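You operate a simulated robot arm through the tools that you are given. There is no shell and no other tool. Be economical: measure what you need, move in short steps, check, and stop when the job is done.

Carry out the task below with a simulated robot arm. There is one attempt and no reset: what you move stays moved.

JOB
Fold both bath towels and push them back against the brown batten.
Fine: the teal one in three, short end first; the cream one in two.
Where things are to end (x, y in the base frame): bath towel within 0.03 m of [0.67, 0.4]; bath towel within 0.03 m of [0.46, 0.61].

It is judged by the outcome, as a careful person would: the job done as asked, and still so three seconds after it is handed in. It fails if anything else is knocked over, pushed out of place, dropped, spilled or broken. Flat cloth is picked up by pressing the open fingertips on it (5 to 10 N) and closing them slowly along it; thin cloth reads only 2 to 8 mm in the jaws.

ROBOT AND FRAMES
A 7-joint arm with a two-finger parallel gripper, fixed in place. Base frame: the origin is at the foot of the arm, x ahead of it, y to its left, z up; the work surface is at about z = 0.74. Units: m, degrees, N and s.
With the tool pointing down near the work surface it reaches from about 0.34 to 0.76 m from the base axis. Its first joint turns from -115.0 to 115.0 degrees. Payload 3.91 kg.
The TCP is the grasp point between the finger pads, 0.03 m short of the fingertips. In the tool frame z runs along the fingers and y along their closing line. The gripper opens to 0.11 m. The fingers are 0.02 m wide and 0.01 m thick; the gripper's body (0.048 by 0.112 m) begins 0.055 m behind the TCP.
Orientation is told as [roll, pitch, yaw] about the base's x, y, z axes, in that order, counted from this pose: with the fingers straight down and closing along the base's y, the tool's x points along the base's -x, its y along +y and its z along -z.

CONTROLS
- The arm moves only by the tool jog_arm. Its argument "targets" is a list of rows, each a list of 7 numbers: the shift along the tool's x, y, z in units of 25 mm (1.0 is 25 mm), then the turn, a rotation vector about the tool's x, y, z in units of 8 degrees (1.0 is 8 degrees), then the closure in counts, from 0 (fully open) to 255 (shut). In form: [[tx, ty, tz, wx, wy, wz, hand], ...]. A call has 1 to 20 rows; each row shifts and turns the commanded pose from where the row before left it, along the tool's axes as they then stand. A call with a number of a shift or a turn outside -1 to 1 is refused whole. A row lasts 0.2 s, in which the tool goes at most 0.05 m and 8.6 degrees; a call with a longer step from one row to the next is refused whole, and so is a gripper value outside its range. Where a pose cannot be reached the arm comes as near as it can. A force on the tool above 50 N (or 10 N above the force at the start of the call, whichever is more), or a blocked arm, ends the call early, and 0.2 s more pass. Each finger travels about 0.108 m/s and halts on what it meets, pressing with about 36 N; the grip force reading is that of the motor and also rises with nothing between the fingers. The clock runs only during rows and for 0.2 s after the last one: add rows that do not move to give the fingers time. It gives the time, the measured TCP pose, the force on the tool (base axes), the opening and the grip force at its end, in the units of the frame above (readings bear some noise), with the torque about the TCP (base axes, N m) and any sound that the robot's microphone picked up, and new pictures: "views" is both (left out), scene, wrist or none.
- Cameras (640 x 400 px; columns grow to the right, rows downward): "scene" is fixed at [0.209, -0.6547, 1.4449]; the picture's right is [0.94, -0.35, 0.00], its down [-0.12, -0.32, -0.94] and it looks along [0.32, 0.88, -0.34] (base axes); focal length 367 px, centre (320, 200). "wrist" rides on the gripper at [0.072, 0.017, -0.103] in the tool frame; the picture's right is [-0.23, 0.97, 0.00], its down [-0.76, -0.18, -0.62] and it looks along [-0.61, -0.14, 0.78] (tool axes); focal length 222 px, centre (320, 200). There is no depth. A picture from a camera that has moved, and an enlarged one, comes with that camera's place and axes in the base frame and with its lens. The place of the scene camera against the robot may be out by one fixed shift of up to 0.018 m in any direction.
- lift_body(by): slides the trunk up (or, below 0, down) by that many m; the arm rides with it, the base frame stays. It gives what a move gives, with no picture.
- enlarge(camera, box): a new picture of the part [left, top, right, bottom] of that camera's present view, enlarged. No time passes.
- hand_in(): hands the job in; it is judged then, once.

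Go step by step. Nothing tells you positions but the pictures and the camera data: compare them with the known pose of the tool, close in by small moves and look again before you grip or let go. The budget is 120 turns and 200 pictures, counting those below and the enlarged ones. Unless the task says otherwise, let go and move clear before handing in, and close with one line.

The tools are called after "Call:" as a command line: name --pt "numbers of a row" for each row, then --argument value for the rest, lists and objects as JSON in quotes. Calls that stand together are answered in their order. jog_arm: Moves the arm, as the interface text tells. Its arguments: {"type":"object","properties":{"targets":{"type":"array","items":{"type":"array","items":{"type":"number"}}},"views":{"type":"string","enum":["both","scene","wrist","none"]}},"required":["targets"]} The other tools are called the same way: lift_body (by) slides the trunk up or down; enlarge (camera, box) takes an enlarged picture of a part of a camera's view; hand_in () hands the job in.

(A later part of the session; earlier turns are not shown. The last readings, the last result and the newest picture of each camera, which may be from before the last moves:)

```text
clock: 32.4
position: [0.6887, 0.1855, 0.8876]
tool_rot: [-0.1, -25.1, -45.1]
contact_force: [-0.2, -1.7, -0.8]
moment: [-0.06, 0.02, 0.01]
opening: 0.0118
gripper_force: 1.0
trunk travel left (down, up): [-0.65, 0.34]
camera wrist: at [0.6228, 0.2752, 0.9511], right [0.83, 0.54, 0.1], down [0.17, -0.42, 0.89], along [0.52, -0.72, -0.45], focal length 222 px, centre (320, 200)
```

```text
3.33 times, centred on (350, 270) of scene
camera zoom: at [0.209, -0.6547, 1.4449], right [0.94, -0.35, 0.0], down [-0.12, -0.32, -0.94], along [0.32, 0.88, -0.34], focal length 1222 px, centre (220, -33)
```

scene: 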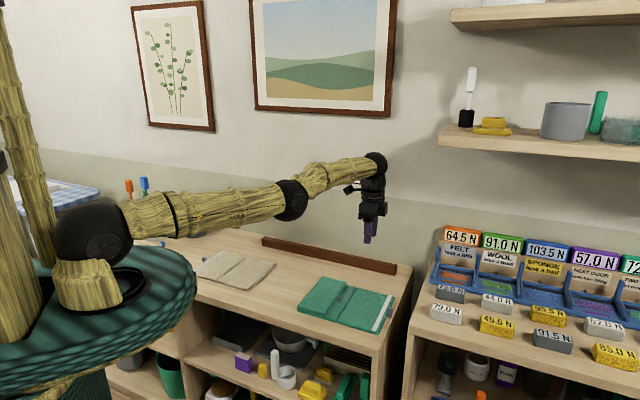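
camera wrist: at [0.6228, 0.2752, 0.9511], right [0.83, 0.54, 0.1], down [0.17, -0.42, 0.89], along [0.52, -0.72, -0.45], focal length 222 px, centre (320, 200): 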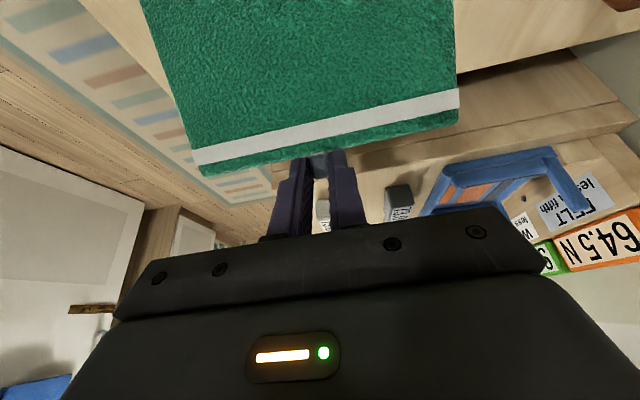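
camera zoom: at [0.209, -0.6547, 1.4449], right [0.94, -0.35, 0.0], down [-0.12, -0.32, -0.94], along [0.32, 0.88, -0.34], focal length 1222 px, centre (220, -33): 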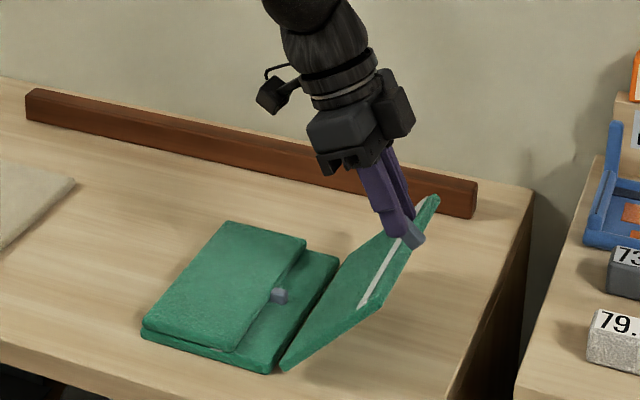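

The grip reads light now, so I'll firm it slightly and keep going.

Call:
jog_arm --pt "0 0 0 0 0 0 231" --pt "0.48 0 -0.62 0 -0.45 0 230" --pt "0 0 0 0 0 0 230" --pt "0.53 0 -0.59 0 -0.45 0 230" --pt "0 0 0 0 0 0 230" --views "wrist"

Call:
enlarge --camera "scene" --box '[270, 210, 430, 330]'

```text
clock: 33.6
position: [0.665, 0.2101, 0.9032]
tool_rot: [-0.1, -32.3, -45.0]
contact_force: [0.6, -0.4, -1.6]
moment: [-0.03, -0.02, -0.02]
opening: 0.0112
gripper_force: 36.4
trunk travel left (down, up): [-0.65, 0.34]
camera wrist: at [0.5935, 0.3053, 0.9521], right [0.82, 0.55, 0.12], down [0.09, -0.34, 0.93], along [0.56, -0.76, -0.34], focal length 222 px, centre (320, 200)
```

wrist: 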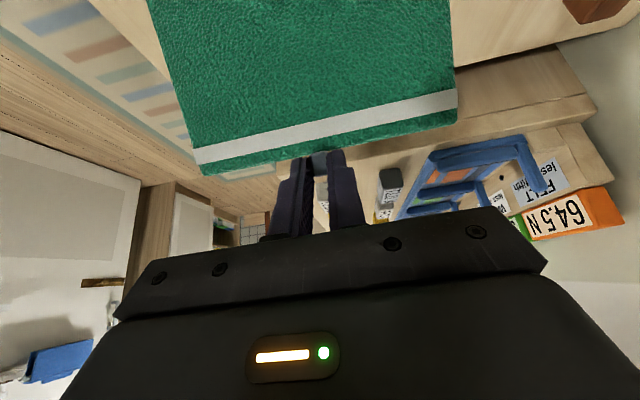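

```text
3.33 times, centred on (350, 270) of scene
camera zoom: at [0.209, -0.6547, 1.4449], right [0.94, -0.35, 0.0], down [-0.12, -0.32, -0.94], along [0.32, 0.88, -0.34], focal length 1222 px, centre (220, -33)
```

zoom: 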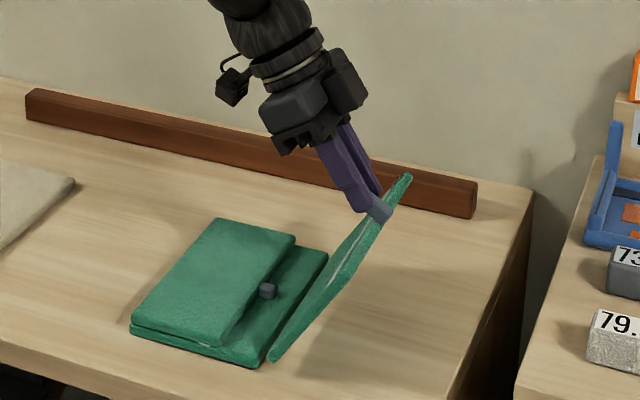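

The panel is at about 65°. I'll grip firmly and rotate rigidly about the crease.

Call:
jog_arm --pt "0 0 0 0 0 0 240" --pt "0 0 0 0 0 0 240" --pt "0.48 0 -0.46 0 -0.75 0 240" --pt "0.48 0 -0.46 0 -0.75 0 240" --pt "0.48 0 -0.46 0 -0.75 0 240" --pt "0.48 0 -0.46 0 -0.75 0 240" --pt "0 0 0 0 0 0 240" --views "none"

Call:
enlarge --camera "scene" --box '[250, 200, 430, 335]'

```text
clock: 35.2
position: [0.6154, 0.2565, 0.9096]
tool_rot: [0.4, -56.8, -45.2]
contact_force: [10.9, 2.4, 30.8]
moment: [-0.83, -1.07, 0.23]
opening: 0.0113
gripper_force: 36.0
trunk travel left (down, up): [-0.65, 0.34]
```

```text
2.96 times, centred on (340, 268) of scene
camera zoom: at [0.209, -0.6547, 1.4449], right [0.94, -0.35, 0.0], down [-0.12, -0.32, -0.94], along [0.32, 0.88, -0.34], focal length 1086 px, centre (261, 0)
```

zoom: 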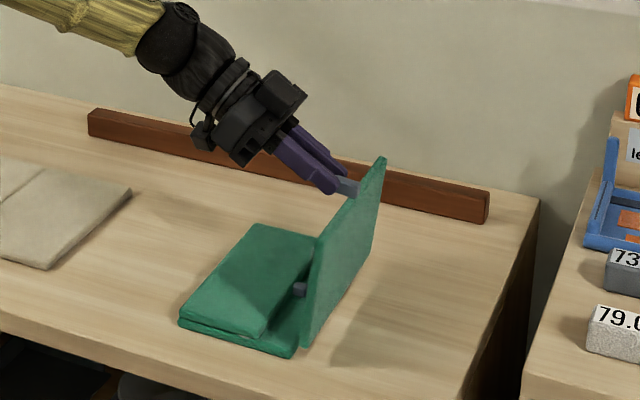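

A 31 N upward load shows I'm pressing slightly. I'll raise 6 mm and look from the wrist.

Call:
jog_arm --pt "-0.2 0 -0.13 0 0 0 240" --pt "0 0 0 0 0 0 240" --views "wrist"

Call:
enlarge --camera "scene" --box '[290, 220, 390, 320]'

```text
clock: 35.8
position: [0.615, 0.2559, 0.9109]
tool_rot: [-0.2, -56.3, -44.9]
contact_force: [4.5, -1.5, 7.2]
moment: [-0.43, -0.54, 0.02]
opening: 0.0112
gripper_force: 36.0
trunk travel left (down, up): [-0.65, 0.34]
camera wrist: at [0.537, 0.3585, 0.908], right [0.78, 0.6, 0.19], down [-0.19, -0.06, 0.98], along [0.6, -0.8, 0.07], focal length 222 px, centre (320, 200)
```

wrist: 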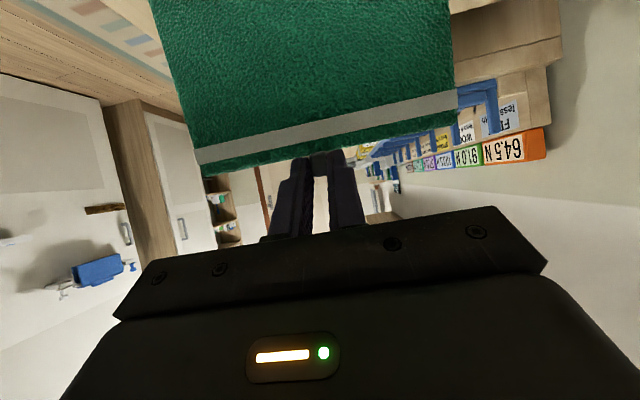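

```text
4.00 times, centred on (340, 270) of scene
camera zoom: at [0.209, -0.6547, 1.4449], right [0.94, -0.35, 0.0], down [-0.12, -0.32, -0.94], along [0.32, 0.88, -0.34], focal length 1466 px, centre (240, -80)
```

zoom: 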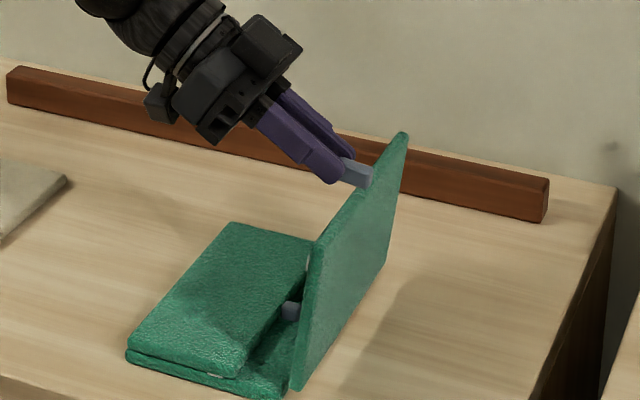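

The load has relaxed. Continuing the rigid rotation past vertical.

Call:
jog_arm --pt "0.44 0 -0.49 0 -0.75 0 240" --pt "0 0 0 0 0 0 240" --pt "0.44 0 -0.49 0 -0.75 0 240" --pt "0 0 0 0 0 0 240" --pt "0.45 0 -0.47 0 -0.75 0 240" --pt "0 0 0 0 0 0 240" --views "none"

Call:
enlarge --camera "scene" --box '[250, 200, 430, 335]'

```text
clock: 37.2
position: [0.582, 0.2905, 0.8999]
tool_rot: [-0.2, -74.4, -44.8]
contact_force: [-0.5, -0.1, 0.2]
moment: [0.05, -0.04, -0.04]
opening: 0.0113
gripper_force: 35.8
trunk travel left (down, up): [-0.65, 0.34]
```

```text
2.96 times, centred on (340, 268) of scene
camera zoom: at [0.209, -0.6547, 1.4449], right [0.94, -0.35, 0.0], down [-0.12, -0.32, -0.94], along [0.32, 0.88, -0.34], focal length 1086 px, centre (261, 0)
```

zoom: 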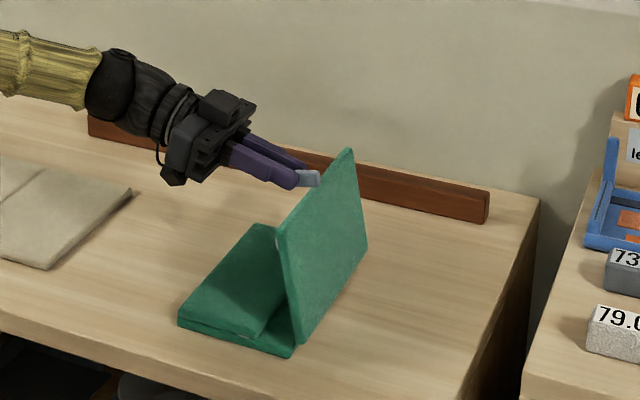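

The panel leans over at about 108°. One more step, then I'll release and back out.

Call:
jog_arm --pt "0.46 0 -0.46 0 -0.75 0 240" --pt "0.46 0 -0.44 0 -0.6 0 240" --pt "0 0 0 0 0 0 240" --pt "0 0 0 0 0 0 200" --pt "0 0 0 0 0 0 190" --pt "0 0 -0.8 0 0 0 190" --pt "0 0 -1 0 0 0 190" --pt "0 0 -1 0 0 0 190" --pt "0 0 -1 0 0 0 190" --pt "0 0 0 0 0 0 190" --views "wrist"

Call:
enlarge --camera "scene" --box '[220, 200, 400, 335]'

```text
clock: 39.4
position: [0.4956, 0.3779, 0.8917]
tool_rot: [-0.9, -85.1, -44.0]
contact_force: [-0.2, -0.8, 0.0]
moment: [0.02, 0.03, 0.01]
opening: 0.0282
gripper_force: 0.0
trunk travel left (down, up): [-0.65, 0.34]
camera wrist: at [0.4306, 0.467, 0.8285], right [0.7, 0.68, 0.23], down [-0.52, 0.27, 0.81], along [0.49, -0.69, 0.54], focal length 222 px, centre (320, 200)
```

wrist: 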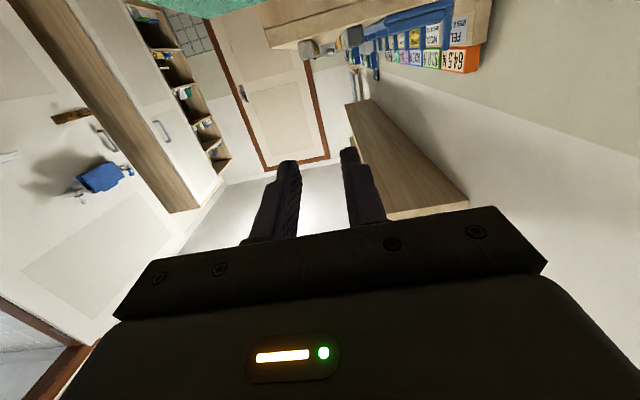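

```text
2.96 times, centred on (310, 268) of scene
camera zoom: at [0.209, -0.6547, 1.4449], right [0.94, -0.35, 0.0], down [-0.12, -0.32, -0.94], along [0.32, 0.88, -0.34], focal length 1086 px, centre (350, 0)
```

zoom: 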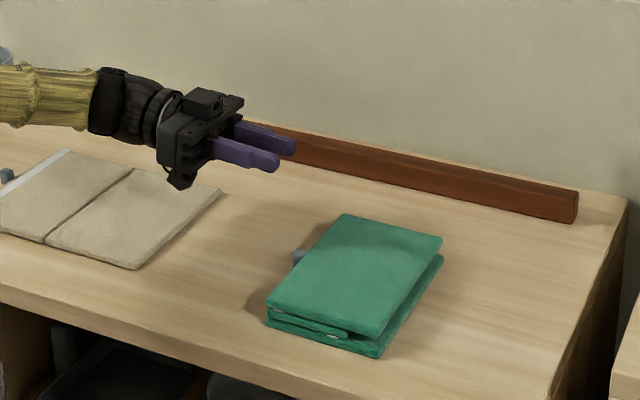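

The teal towel is folded in three, with the short end inside. Next is the cream towel: I'll raise, straighten the tool, and move over its left tab.

Call:
jog_arm --pt "-1 0 0 0 0 0 150" --pt "-1 0 0 0 0 0 150" --pt "-1 0 0 0 0 0 150" --pt "-1 0 0 0 0 0 150" --pt "-1 0 0 0 0.97 0 150" --pt "0 0 0 0 0.97 0 150" --pt "0 0 0 0 0.97 0 150" --pt "0 0 0 0 0.97 0 150" --pt "0 0 0 0 0.97 0 150" --pt "0 0 0 0 0.97 0 150" --pt "0 0 0 0 0.97 0 150" --pt "0 0 0 0 0.97 0 150" --pt "0 0 0 0 0.97 0 150" --pt "0 0 0 0 0.97 0 150" --pt "0 0 0 0 0.97 0 150" --pt "0 0 0 0 0 0 150" --views "none"

Call:
jog_arm --pt "0.9 0.07 0 0 0 0 150" --pt "0.9 0.07 0 0 0 0 150" --pt "0.9 0.07 0 0 0 0 150" --pt "0.9 0.07 0 0 0 0 150" --pt "0.9 0.07 0 0 0 0 150" --pt "0.9 0.07 0 0 0 0 150" --pt "0.9 0.07 0 0 0 0 150" --pt "0.9 0.07 0 0 0 0 150" --pt "0.9 0.07 0 0 0 0 150" --pt "0.9 0.07 0 0 0 0 150" --pt "0.9 0.07 0 0 0 0 150" --pt "0.9 0.07 0 0 0 0 150" --pt "0 0 0 0 0 0 150"

```text
clock: 42.8
position: [0.5038, 0.3675, 1.016]
tool_rot: [-0.1, 0.2, -44.9]
contact_force: [-0.2, 0.2, -0.8]
moment: [0.02, 0.03, -0.02]
opening: 0.0449
gripper_force: 0.0
trunk travel left (down, up): [-0.65, 0.34]
```

```text
clock: 45.6
position: [0.3281, 0.5746, 1.0153]
tool_rot: [0.0, 0.2, -45.0]
contact_force: [0.5, 0.5, -0.3]
moment: [-0.03, -0.01, 0.0]
opening: 0.0453
gripper_force: 0.0
trunk travel left (down, up): [-0.65, 0.34]
camera wrist: at [0.2883, 0.6398, 1.1194], right [0.85, 0.53, 0.0], down [0.42, -0.67, 0.62], along [0.33, -0.53, -0.78], focal length 222 px, centre (320, 200)
```

scene: 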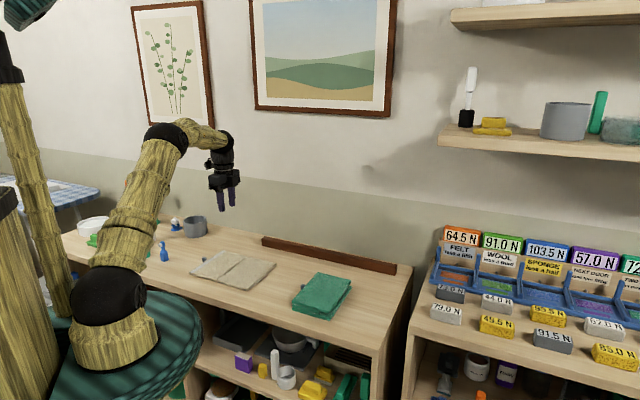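
wrist: 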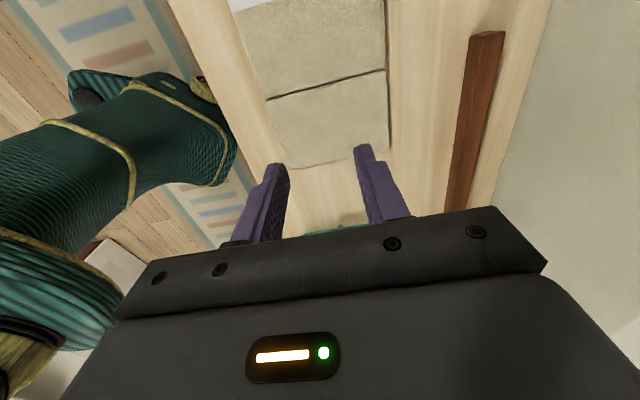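

The crease is measured at a midpoint of (0.331, 0.581). I'll move on to above the left tab.

Call:
jog_arm --pt "0.86 0.04 0.6 0 0 0 150" --pt "0.86 0.04 0.6 0 0 0 150" --pt "0.86 0.04 0.6 0 0 0 150" --pt "0.86 0.04 0.6 0 0 0 150" --pt "0.86 0.04 0.6 0 0 0 150" --pt "0.86 0.04 0.6 0 0 0 150" --pt "0 0 0.6 0 0 0 150" --pt "0 0 0 0 0 0 150"

Call:
enlarge --camera "wrist" --box '[200, 50, 480, 225]'

Call:
enlarge --camera "scene" --box '[140, 200, 300, 310]'

```text
clock: 47.4
position: [0.2406, 0.6695, 0.9121]
tool_rot: [-0.2, 0.2, -45.1]
contact_force: [0.4, -0.3, 0.5]
moment: [0.0, 0.01, -0.04]
opening: 0.0452
gripper_force: 0.0
trunk travel left (down, up): [-0.65, 0.34]
camera wrist: at [0.2012, 0.7342, 1.0153], right [0.85, 0.53, 0.0], down [0.42, -0.67, 0.62], along [0.33, -0.53, -0.78], focal length 222 px, centre (320, 200)
```

scene: 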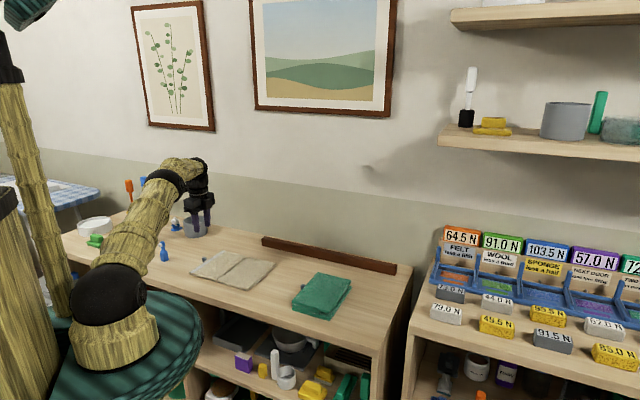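
wrist: 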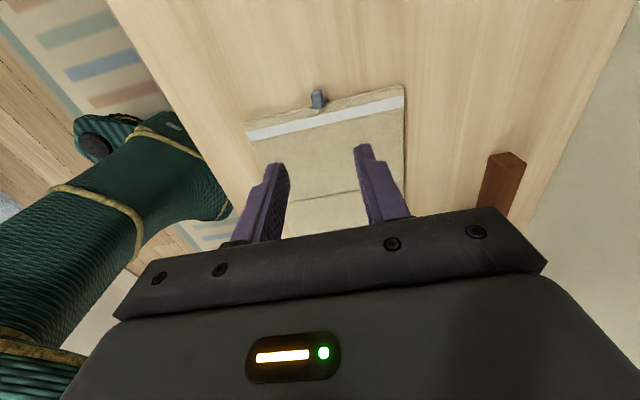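

```text
2.29 times, centred on (340, 138) of wrist
camera zoom: at [0.2012, 0.7342, 1.0153], right [0.85, 0.53, 0.0], down [0.42, -0.67, 0.62], along [0.33, -0.53, -0.78], focal length 508 px, centre (274, 343)
```

zoom: 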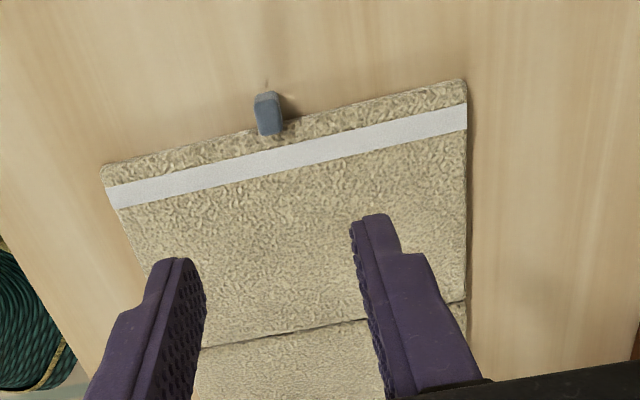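

```text
3.64 times, centred on (220, 255) of scene
camera zoom: at [0.209, -0.6547, 1.4449], right [0.94, -0.35, 0.0], down [-0.12, -0.32, -0.94], along [0.32, 0.88, -0.34], focal length 1333 px, centre (684, 0)
```

zoom: 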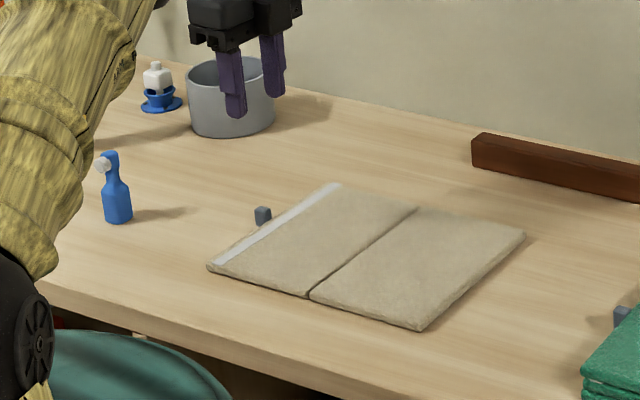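

The cream tab is at about (0.232, 0.678). I'll shift 14 mm outward and descend most of the way.

Call:
jog_arm --pt "0.55 0 0.9 0 0 0 150" --pt "0 0 0.9 0 0 0 150" --pt "0 0 0.9 0 0 0 150" --pt "0 0 0.9 0 0 0 150" --pt "0 0 0.9 0 0 0 150" --pt "0 0 0.3 0 0 0 150" --pt "0 0 0 0 0 0 150" --views "none"

Call:
enlarge --camera "wrist" --box '[220, 50, 420, 200]'

Call:
enlarge --camera "scene" --box '[120, 190, 280, 310]'

```text
clock: 49.0
position: [0.2304, 0.6809, 0.7908]
tool_rot: [-0.1, 0.1, -45.1]
contact_force: [-0.5, -0.2, -0.2]
moment: [0.0, -0.01, 0.01]
opening: 0.0452
gripper_force: 0.1
trunk travel left (down, up): [-0.65, 0.34]
```

```text
2.67 times, centred on (320, 125) of wrist
camera zoom: at [0.1912, 0.7442, 0.8952], right [0.85, 0.53, 0.0], down [0.42, -0.67, 0.62], along [0.33, -0.53, -0.78], focal length 592 px, centre (320, 400)
```

zoom: 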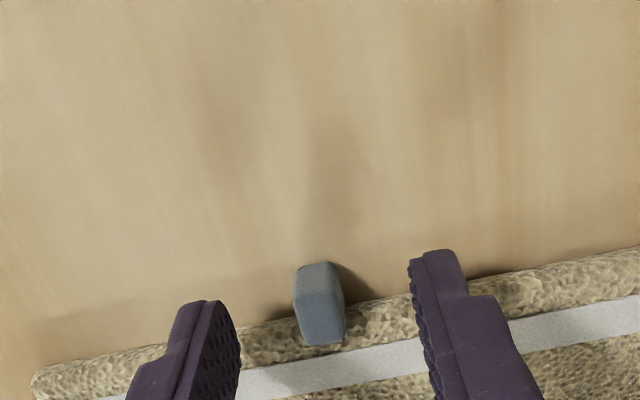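

```text
3.33 times, centred on (200, 250) of scene
camera zoom: at [0.209, -0.6547, 1.4449], right [0.94, -0.35, 0.0], down [-0.12, -0.32, -0.94], along [0.32, 0.88, -0.34], focal length 1222 px, centre (720, 33)
```

zoom: 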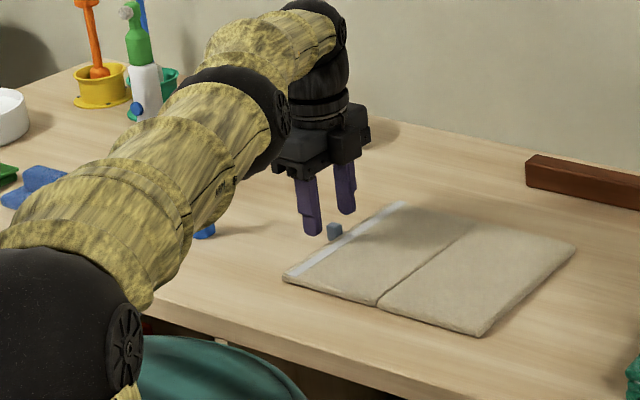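

The fingers are aligned with the tab. I'll move 2–3 mm inward, descend 13 mm and close.

Call:
jog_arm --pt "-0.1 0 0.3 0 0 0 150" --pt "0 0 0.24 0 0 0 150" --pt "0 0 0 0 0 0 180" --pt "0 0 0 0 0 0 205" --pt "0 0 0 0 0 0 225" --pt "0 0 0 0 0 0 231" --pt "0 0 0 0 0 0 231" --views "none"

Call:
enlarge --camera "wrist" --box '[220, 50, 420, 200]'

```text
clock: 50.6
position: [0.233, 0.6795, 0.778]
tool_rot: [0.0, 0.2, -45.0]
contact_force: [1.0, -0.9, 0.1]
moment: [0.0, 0.17, 0.02]
opening: 0.0119
gripper_force: 9.7
trunk travel left (down, up): [-0.65, 0.34]
```

```text
2.67 times, centred on (320, 125) of wrist
camera zoom: at [0.1932, 0.7422, 0.8818], right [0.85, 0.53, 0.0], down [0.41, -0.67, 0.62], along [0.33, -0.53, -0.78], focal length 592 px, centre (320, 400)
```

zoom: 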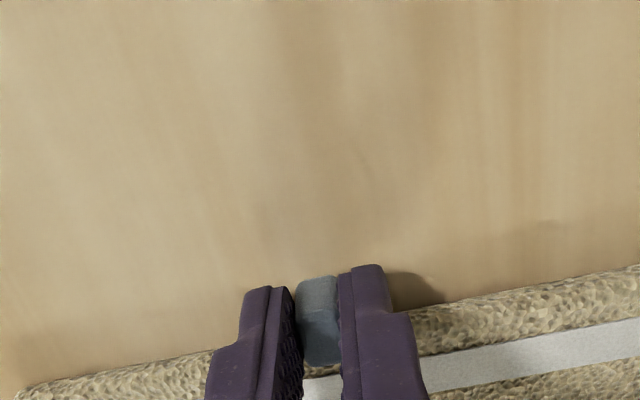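

The tab is gripped. Starting the arc about the cream crease with the soft grip.

Call:
jog_arm --pt "-0.11 0 -0.75 0 0.45 0 231" --pt "0 0 0 0 0 0 230" --pt "-0.17 0 -0.75 0 0.45 0 230" --pt "0 0 0 0 0 0 230" --pt "-0.22 0 -0.74 0 0.45 0 230" --pt "0 0 0 0 0 0 230" --pt "-0.28 0 -0.72 0 0.45 0 230" --pt "0 0 0 0 0 0 230" --views "wrist"

Call:
enlarge --camera "scene" --box '[140, 190, 300, 310]'

```text
clock: 52.4
position: [0.2511, 0.6595, 0.8495]
tool_rot: [-0.1, 14.7, -45.0]
contact_force: [0.7, 1.1, 0.8]
moment: [-0.01, -0.02, 0.03]
opening: 0.0113
gripper_force: 1.4
trunk travel left (down, up): [-0.65, 0.34]
camera wrist: at [0.2319, 0.7031, 0.9681], right [0.84, 0.53, -0.06], down [0.51, -0.76, 0.41], along [0.17, -0.38, -0.91], focal length 222 px, centre (320, 200)
```

wrist: 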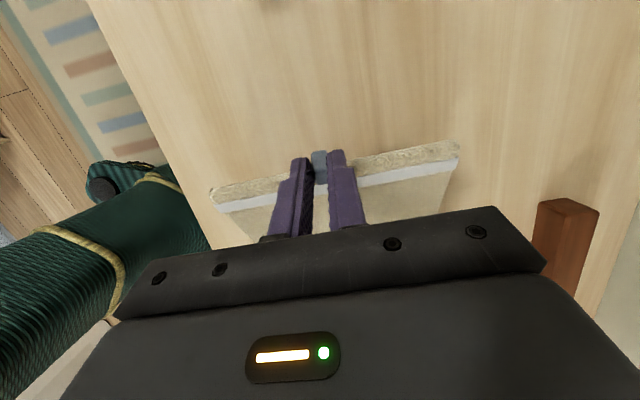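

```text
3.33 times, centred on (220, 250) of scene
camera zoom: at [0.209, -0.6547, 1.4449], right [0.94, -0.35, 0.0], down [-0.12, -0.32, -0.94], along [0.32, 0.88, -0.34], focal length 1222 px, centre (653, 33)
```

zoom: 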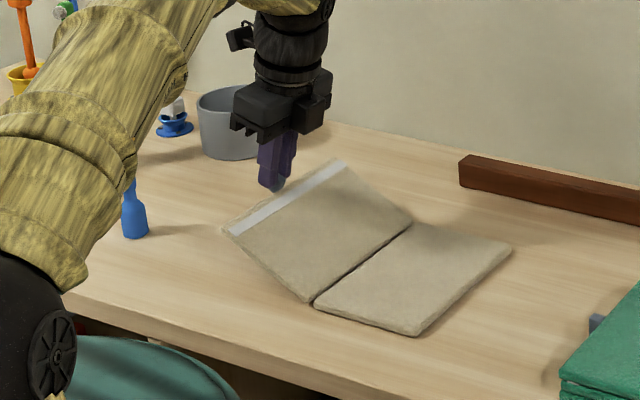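

The panel pivots well. Continuing the arc.

Call:
jog_arm --pt "0 0 0 0 0 0 231" --pt "-0.33 0 -0.7 0 0.45 0 231" --pt "0 0 0 0 0 0 230" --pt "-0.38 0 -0.68 0 0.45 0 230" --pt "0 0 0 0 0 0 230" --pt "-0.44 0 -0.65 0 0.45 0 230" --pt "0 0 0 0 0 0 230" --pt "-0.48 0 -0.62 0 0.45 0 230" --pt "0 0 0 0 0 0 230" --pt "-0.53 0 -0.59 0 0.45 0 230" --pt "0 0 0 0 0 0 230" --views "wrist"

Call:
enlarge --camera "scene" --box '[140, 190, 300, 310]'

```text
clock: 54.8
position: [0.3078, 0.6043, 0.9033]
tool_rot: [0.0, 32.6, -45.0]
contact_force: [-0.4, -0.6, -1.4]
moment: [0.09, 0.07, -0.02]
opening: 0.0118
gripper_force: 9.8
trunk travel left (down, up): [-0.65, 0.34]
camera wrist: at [0.3153, 0.6212, 1.0301], right [0.82, 0.55, -0.12], down [0.57, -0.82, 0.11], along [-0.04, -0.16, -0.99], focal length 222 px, centre (320, 200)
```

wrist: 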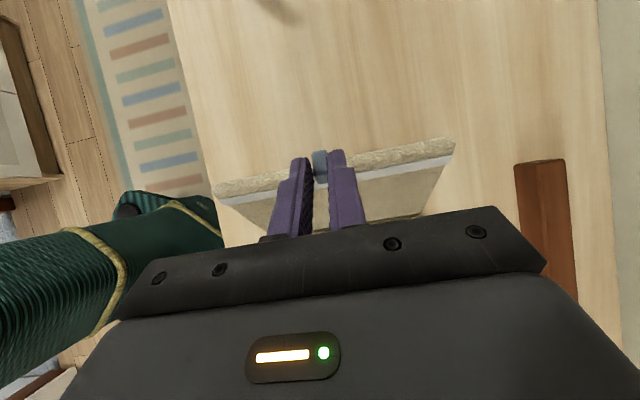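

```text
3.33 times, centred on (220, 250) of scene
camera zoom: at [0.209, -0.6547, 1.4449], right [0.94, -0.35, 0.0], down [-0.12, -0.32, -0.94], along [0.32, 0.88, -0.34], focal length 1222 px, centre (653, 33)
```

zoom: 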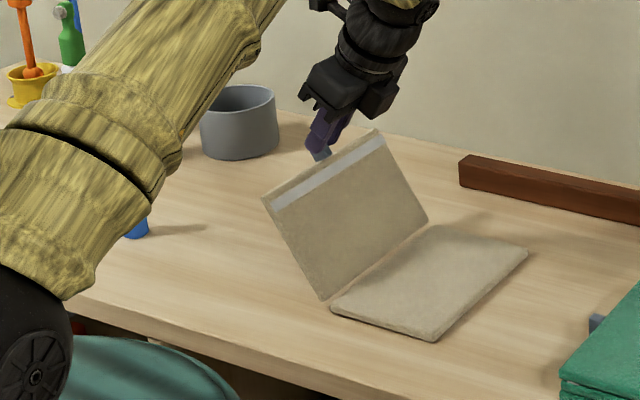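

The panel is at about 60°. I'll switch to the firm grip and the rigid rotation, with a slight upward bias to avoid pressing.

Call:
jog_arm --pt "0 0 0 0 0 0 240" --pt "0 0 0 0 0 0 240" --pt "-0.43 0 -0.52 0 0.75 0 240" --pt "0 0 0 0 0 0 240" --pt "-0.43 0 -0.52 0 0.75 0 240" --pt "0 0 0 0 0 0 240" --pt "-0.43 0 -0.52 0 0.75 0 240" --pt "0 0 0 0 0 0 240" --pt "-0.44 0 -0.5 0 0.75 0 240" --pt "0 0 0 0 0 0 240" --views "wrist"

Call:
enlarge --camera "scene" --box '[140, 190, 300, 310]'

```text
clock: 57.0
position: [0.3543, 0.5571, 0.9134]
tool_rot: [-0.2, 56.6, -45.1]
contact_force: [-0.6, -0.1, -0.7]
moment: [-0.02, -0.03, 0.01]
opening: 0.0109
gripper_force: 36.0
trunk travel left (down, up): [-0.65, 0.34]
camera wrist: at [0.3994, 0.5374, 1.0302], right [0.78, 0.6, -0.19], down [0.54, -0.79, -0.29], along [-0.33, 0.13, -0.94], focal length 222 px, centre (320, 200)
```

wrist: 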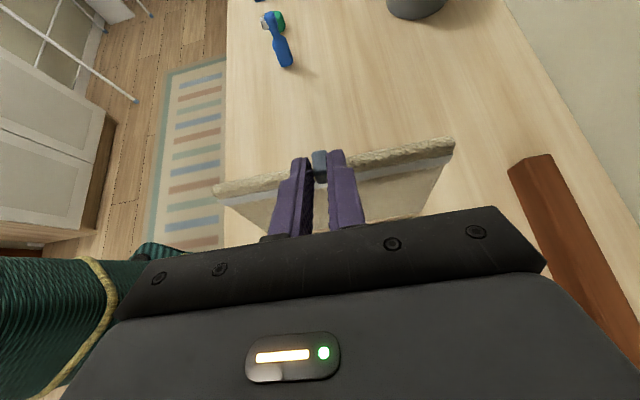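

```text
3.33 times, centred on (220, 250) of scene
camera zoom: at [0.209, -0.6547, 1.4449], right [0.94, -0.35, 0.0], down [-0.12, -0.32, -0.94], along [0.32, 0.88, -0.34], focal length 1222 px, centre (653, 33)
```

zoom: 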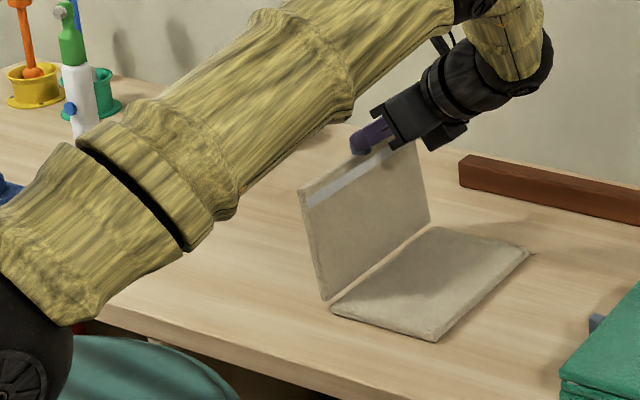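

At about 82° with no load. Continuing past vertical.

Call:
jog_arm --pt "-0.45 0 -0.48 0 0.75 0 240" --pt "0 0 0 0 0 0 240" --pt "-0.46 0 -0.47 0 0.75 0 240" --pt "0 0 0 0 0 0 240" --pt "-0.46 0 -0.47 0 0.75 0 240" --pt "0 0 0 0 0 0 240" --pt "-0.46 0 -0.46 0 0.75 0 240" --pt "0 0 0 0 0 0 240" --views "none"

Call:
enlarge --camera "scene" --box '[160, 190, 320, 310]'

```text
clock: 58.8
position: [0.3979, 0.5133, 0.8859]
tool_rot: [-1.9, 80.4, -46.6]
contact_force: [-0.5, -1.9, 0.9]
moment: [0.03, -0.06, 0.05]
opening: 0.011
gripper_force: 35.9
trunk travel left (down, up): [-0.65, 0.34]
```

```text
3.33 times, centred on (240, 250) of scene
camera zoom: at [0.209, -0.6547, 1.4449], right [0.94, -0.35, 0.0], down [-0.12, -0.32, -0.94], along [0.32, 0.88, -0.34], focal length 1222 px, centre (587, 33)
```

zoom: 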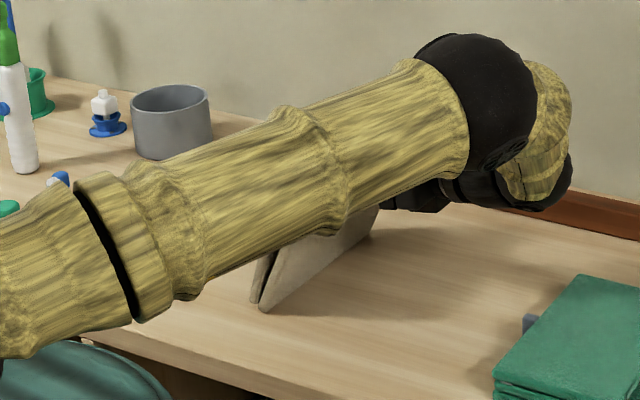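

The right half seems to have moved as well. I'll check with the wrist view.

Call:
enlarge --camera "wrist" --box '[0, 0, 640, 400]'

Call:
enlarge --camera "scene" --box '[200, 220, 300, 300]'

```text
1.00 times, centred on (320, 200) of wrist (not enlarged: the box is as wide or as high as the picture)
camera zoom: at [0.4727, 0.4627, 0.9753], right [0.71, 0.66, -0.23], down [0.4, -0.65, -0.65], along [-0.58, 0.37, -0.73], focal length 222 px, centre (320, 200)
```

zoom: 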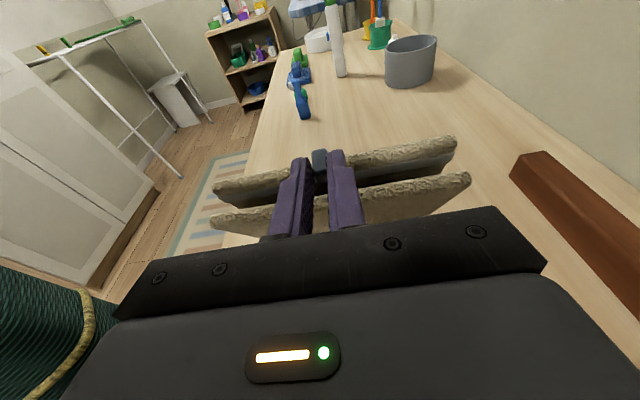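

```text
5.00 times, centred on (250, 260) of scene
camera zoom: at [0.209, -0.6547, 1.4449], right [0.94, -0.35, 0.0], down [-0.12, -0.32, -0.94], along [0.32, 0.88, -0.34], focal length 1833 px, centre (670, -100)
```

zoom: 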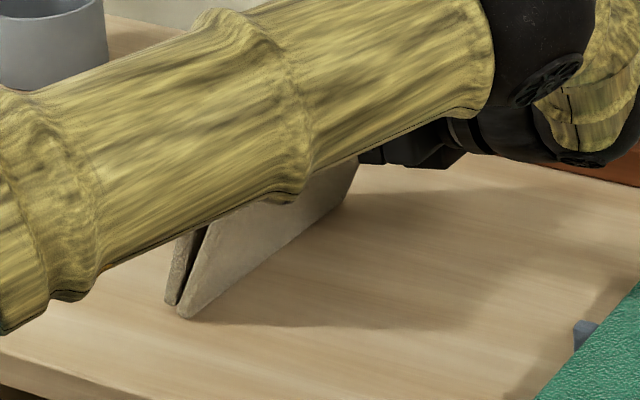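

The light right half has closed up against the held panel, so the towel is standing like a closing book leaning right, with the fingers over it. I'll open and lift straight up so it can settle to the right.

Call:
jog_arm --pt "0 0 0 0 0 0 210" --pt "0 0 0 0 0 0 190" --pt "0.7 0 -0.12 0 0 0 190" --pt "0.9 0 -0.16 0 0 0 190" --pt "0.9 0 -0.16 0 0 0 190" --pt "0.9 0 -0.16 0 0 0 190" --pt "0.9 0 -0.16 0 0 0 190" --pt "0 0 0 0 0 0 190" --views "both"

Call:
enlarge --camera "scene" --box '[160, 190, 320, 310]'

```text
clock: 60.6
position: [0.4002, 0.5135, 0.9987]
tool_rot: [-0.7, 80.7, -45.8]
contact_force: [0.6, 0.3, 0.3]
moment: [0.0, -0.01, 0.0]
opening: 0.0282
gripper_force: 0.0
trunk travel left (down, up): [-0.65, 0.34]
camera wrist: at [0.4748, 0.4624, 1.0879], right [0.71, 0.66, -0.23], down [0.4, -0.65, -0.65], along [-0.58, 0.37, -0.73], focal length 222 px, centre (320, 200)
```

scene: 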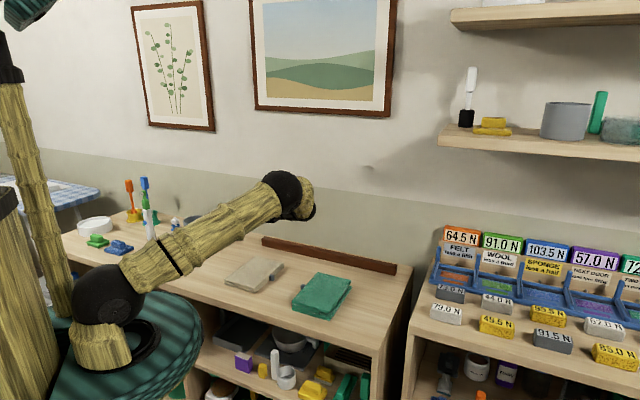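
wrist: 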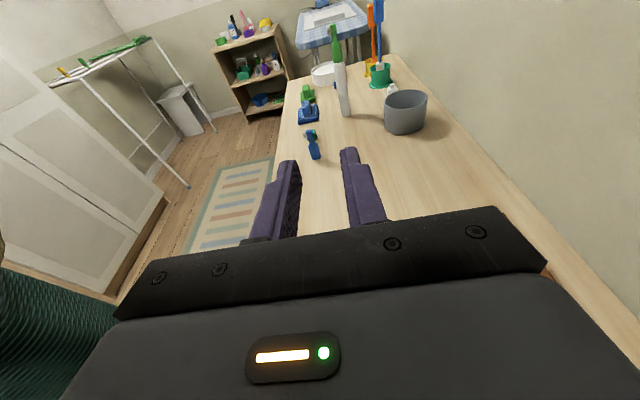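

```text
3.33 times, centred on (240, 250) of scene
camera zoom: at [0.209, -0.6547, 1.4449], right [0.94, -0.35, 0.0], down [-0.12, -0.32, -0.94], along [0.32, 0.88, -0.34], focal length 1222 px, centre (587, 33)
```

zoom: 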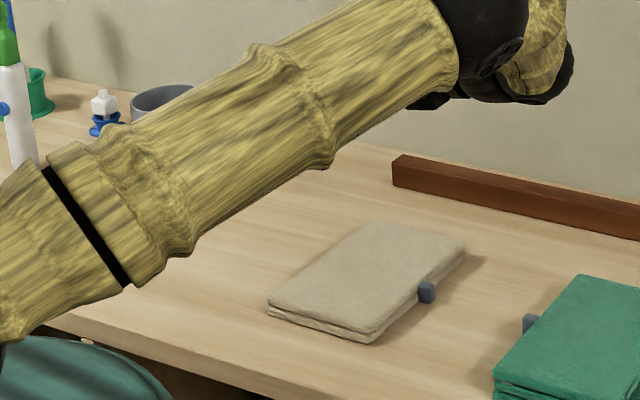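

The cream towel is folded in two. Now I'll straighten the tool and turn it 90° so the two open fingertips can push the front edges squarely toward the batten.

Call:
jog_arm --pt "0 0 0 0 -0.92 0 150" --pt "0 0 0 0 -0.92 0 150" --pt "0 0 0 0 -0.92 0 150" --pt "0 0 0 0 -0.92 0 150" --pt "0 0 0 0 -0.92 0 150" --pt "0 0 0 0 -0.92 0 150" --pt "0 0 0 0 -0.92 0 150" --pt "0 0 0 0 -0.92 0 150" --pt "0 0 0 0 -0.92 0 150" --pt "0 0 0 0 -0.92 0 150" --pt "0 0 0 0 -0.9 0 150" --pt "0 0 -0.5 0 0 0 150" --views "none"

Call:
jog_arm --pt "0 -0.6 0 0 0 -0.9375 150" --pt "0 0 0 0 0 -0.9375 150" --pt "0 0 0 0 0 -0.9375 150" --pt "0 0 0 0 0 -0.9375 150" --pt "0 0 0 0 0 -0.9375 150" --pt "0 0 0 0 0 -0.9375 150" --pt "0 0 0 0 0 -0.9375 100" --pt "0 0 0 0 0 -0.9375 60" --pt "0 0 0 0 0 -0.9375 20" --pt "0 0 0 0 0 -0.9375 0" --pt "0 0 0 0 0 -0.9375 0" --pt "0 0 0 0 0 -0.9375 0" --pt "0 0 0 0 0 0 0"

```text
clock: 63.2
position: [0.3984, 0.5127, 1.0136]
tool_rot: [-0.1, -0.3, -45.0]
contact_force: [0.8, -0.1, 0.8]
moment: [-0.01, -0.03, -0.02]
opening: 0.0453
gripper_force: 0.0
trunk travel left (down, up): [-0.65, 0.34]
```

```text
clock: 66.0
position: [0.3882, 0.5025, 1.0127]
tool_rot: [-0.2, 0.0, 45.2]
contact_force: [0.2, 0.2, 0.2]
moment: [0.0, 0.0, -0.01]
opening: 0.1102
gripper_force: 0.0
trunk travel left (down, up): [-0.65, 0.34]
camera wrist: at [0.3242, 0.4645, 1.1168], right [-0.53, 0.85, 0.0], down [0.66, 0.42, 0.62], along [0.53, 0.33, -0.78], focal length 222 px, centre (320, 200)
```

scene: 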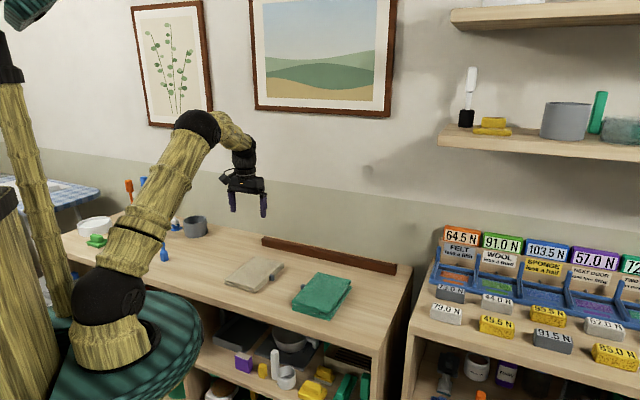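
wrist: 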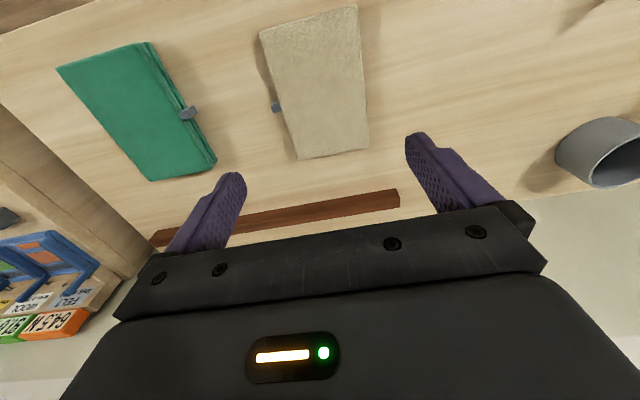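

Call:
enlarge --camera "wrist" --box '[40, 0, 440, 250]'

Call:
enlarge --camera "scene" --box '[200, 220, 400, 330]'

```text
1.60 times, centred on (240, 125) of wrist
camera zoom: at [0.3242, 0.4645, 1.1168], right [-0.53, 0.85, 0.0], down [0.66, 0.42, 0.62], along [0.53, 0.33, -0.78], focal length 355 px, centre (448, 320)
```

zoom: 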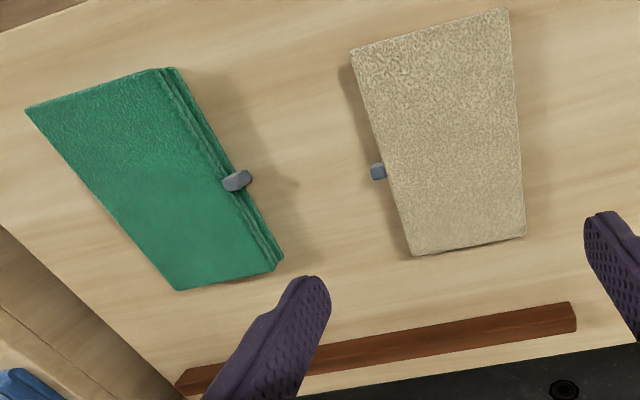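

```text
3.20 times, centred on (300, 275) of scene
camera zoom: at [0.209, -0.6547, 1.4449], right [0.94, -0.35, 0.0], down [-0.12, -0.32, -0.94], along [0.32, 0.88, -0.34], focal length 1173 px, centre (384, -40)
```

zoom: 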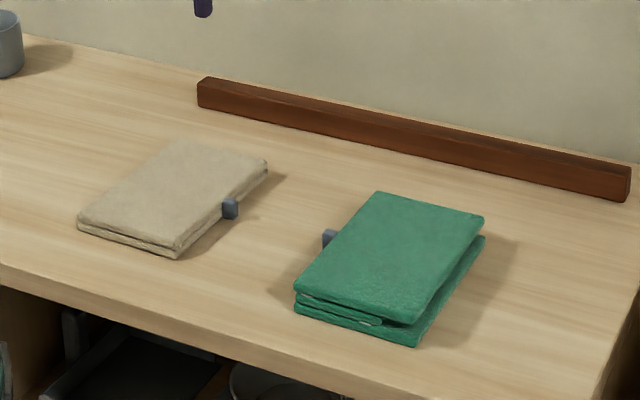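

Cream is centred at about (0.398, 0.512) and teal at about (0.571, 0.300), which is already at the right offset along the batten. I'll move in front of the teal towel to push it.

Call:
jog_arm --pt "0.49 -0.978 0.3 0 0 0 0" --pt "0.49 -0.978 0.3 0 0 0 0" --pt "0.49 -0.978 0.3 0 0 0 0" --pt "0.49 -0.978 0.3 0 0 0 0" --pt "0.49 -0.978 0.3 0 0 0 0" --pt "0.49 -0.978 0.3 0 0 0 0" --pt "0.49 -0.978 0.3 0 0 0 0" --pt "0.49 -0.978 0.3 0 0 0 0" --pt "0.49 -0.978 0.3 0 0 0 0" --pt "0.49 -0.978 0.3 0 0 0 0" --pt "0.49 -0.978 0.3 0 0 0 0" --pt "0 0 0 0 0 0 0"

Call:
enlarge --camera "scene" --box '[240, 210, 400, 330]'

```text
clock: 68.6
position: [0.4845, 0.217, 0.9325]
tool_rot: [-0.2, 0.1, 45.1]
contact_force: [-0.1, -0.4, 0.1]
moment: [-0.01, 0.0, 0.01]
opening: 0.1103
gripper_force: 0.1
trunk travel left (down, up): [-0.65, 0.34]
camera wrist: at [0.4216, 0.1794, 1.0358], right [-0.53, 0.85, 0.0], down [0.66, 0.41, 0.62], along [0.53, 0.33, -0.78], focal length 222 px, centre (320, 200)
```

scene: 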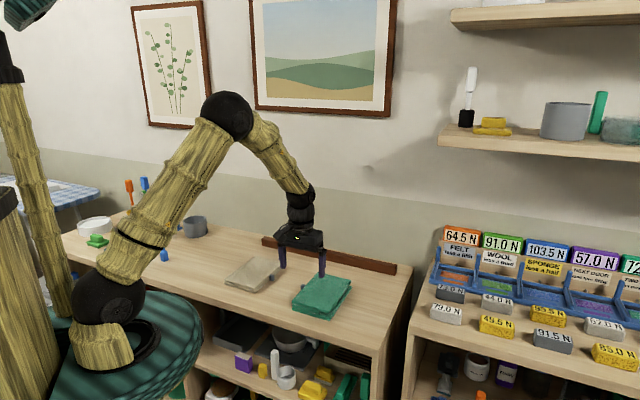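
wrist: 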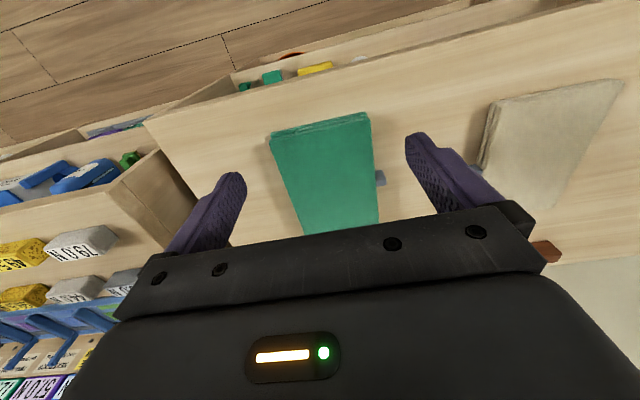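

```text
3.33 times, centred on (320, 270) of scene
camera zoom: at [0.209, -0.6547, 1.4449], right [0.94, -0.35, 0.0], down [-0.12, -0.32, -0.94], along [0.32, 0.88, -0.34], focal length 1222 px, centre (320, -33)
```

zoom: 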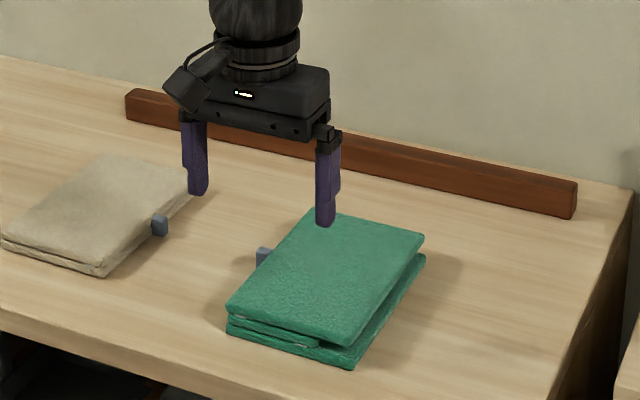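

The fingers are in front of the teal's front edge with about 15 mm clearance. I'll back off a little more, descend, and push in steps toward the batten.

Call:
jog_arm --pt "0.4 0 0 0 0 0 46" --pt "0 0 0.9 0 0 0 46" --pt "0 0 0.9 0 0 0 46" --pt "0 0 0.9 0 0 0 46" --pt "0 0 0.9 0 0 0 46" --pt "0 0 0.9 0 0 0 46" --pt "0 0 0.9 0 0 0 46" --pt "0 0 0.7 0 0 0 46" --pt "0 0 0 0 0 0 46" --views "none"

Call:
enlarge --camera "scene" --box '[240, 210, 400, 330]'

```text
clock: 70.6
position: [0.4762, 0.2115, 0.7783]
tool_rot: [-0.2, 0.1, 45.1]
contact_force: [-0.1, -0.9, 0.2]
moment: [0.01, -0.02, -0.01]
opening: 0.0904
gripper_force: 0.0
trunk travel left (down, up): [-0.65, 0.34]
```

```text
3.33 times, centred on (320, 270) of scene
camera zoom: at [0.209, -0.6547, 1.4449], right [0.94, -0.35, 0.0], down [-0.12, -0.32, -0.94], along [0.32, 0.88, -0.34], focal length 1222 px, centre (320, -33)
```

zoom: 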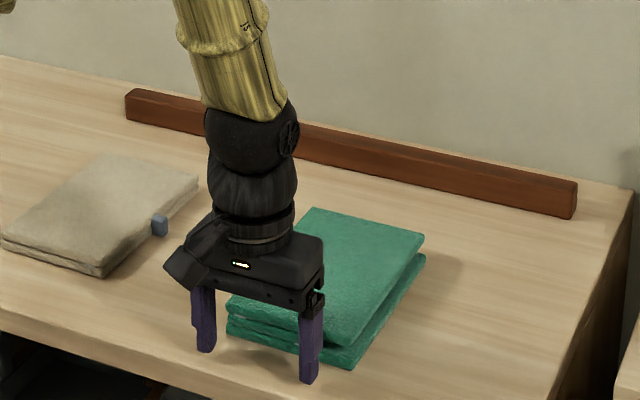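

The towel's base is centred about 14 mm further right than the fingers. I'll shift, then push about 0.13 m toward the batten.

Call:
jog_arm --pt "0 -0.56 0 0 0 0 46" --pt "-0.6 0 0 0 0 0 46" --pt "-0.6 0 0 0 0 0 46" --pt "-0.6 0 0 0 0 0 46" --pt "-0.6 0 0 0 0 0 46" --pt "-0.6 0 0 0 0 0 46" --pt "-0.6 0 0 0 0 0 46" --pt "-0.6 0 0 0 0 0 46" --pt "-0.6 0 0 0 0 0 46" --pt "0 0 0 0 0 0 46" --views "none"

Call:
enlarge --camera "scene" --box '[240, 210, 420, 330]'

```text
clock: 72.8
position: [0.5702, 0.2865, 0.7814]
tool_rot: [-0.1, 0.1, 45.1]
contact_force: [0.5, -0.8, -0.1]
moment: [-0.02, -0.03, -0.01]
opening: 0.0899
gripper_force: 0.1
trunk travel left (down, up): [-0.65, 0.34]
```

```text
3.33 times, centred on (330, 270) of scene
camera zoom: at [0.209, -0.6547, 1.4449], right [0.94, -0.35, 0.0], down [-0.12, -0.32, -0.94], along [0.32, 0.88, -0.34], focal length 1222 px, centre (287, -33)
```

zoom: 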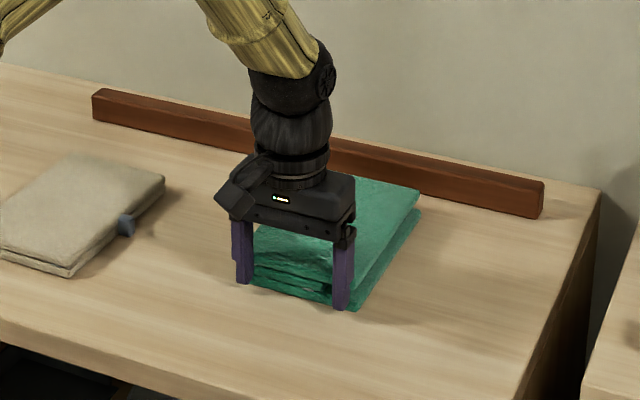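

It slides squarely. Pushing the last 4–5 cm up to the batten.

Call:
jog_arm --pt "-0.5 0 0 0 0 0 46" --pt "-0.5 0 0 0 0 0 46" --pt "-0.4 0 0 0 0 0 46" --pt "-0.2 0 0 0 0 0 46" --pt "-0.15 0 0 0 0 0 46" --pt "0 0 0 0 0 0 46" --views "none"

Call:
enlarge --camera "scene" --box '[240, 210, 420, 330]'

```text
clock: 74.2
position: [0.6013, 0.3162, 0.7778]
tool_rot: [-0.2, 0.1, 45.0]
contact_force: [-0.4, -1.2, 0.3]
moment: [0.0, 0.0, -0.03]
opening: 0.09
gripper_force: 0.1
trunk travel left (down, up): [-0.65, 0.34]
```

```text
3.33 times, centred on (330, 270) of scene
camera zoom: at [0.209, -0.6547, 1.4449], right [0.94, -0.35, 0.0], down [-0.12, -0.32, -0.94], along [0.32, 0.88, -0.34], focal length 1222 px, centre (287, -33)
```

zoom: 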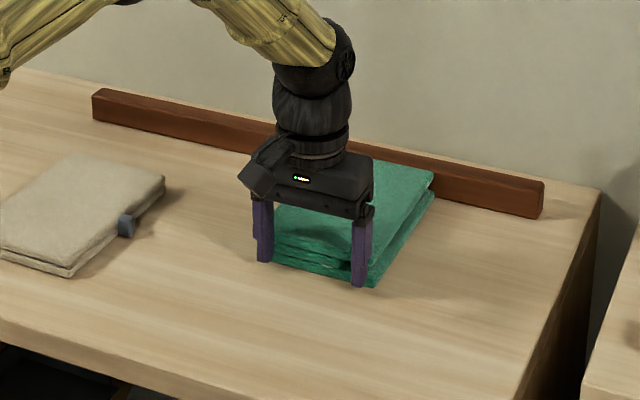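

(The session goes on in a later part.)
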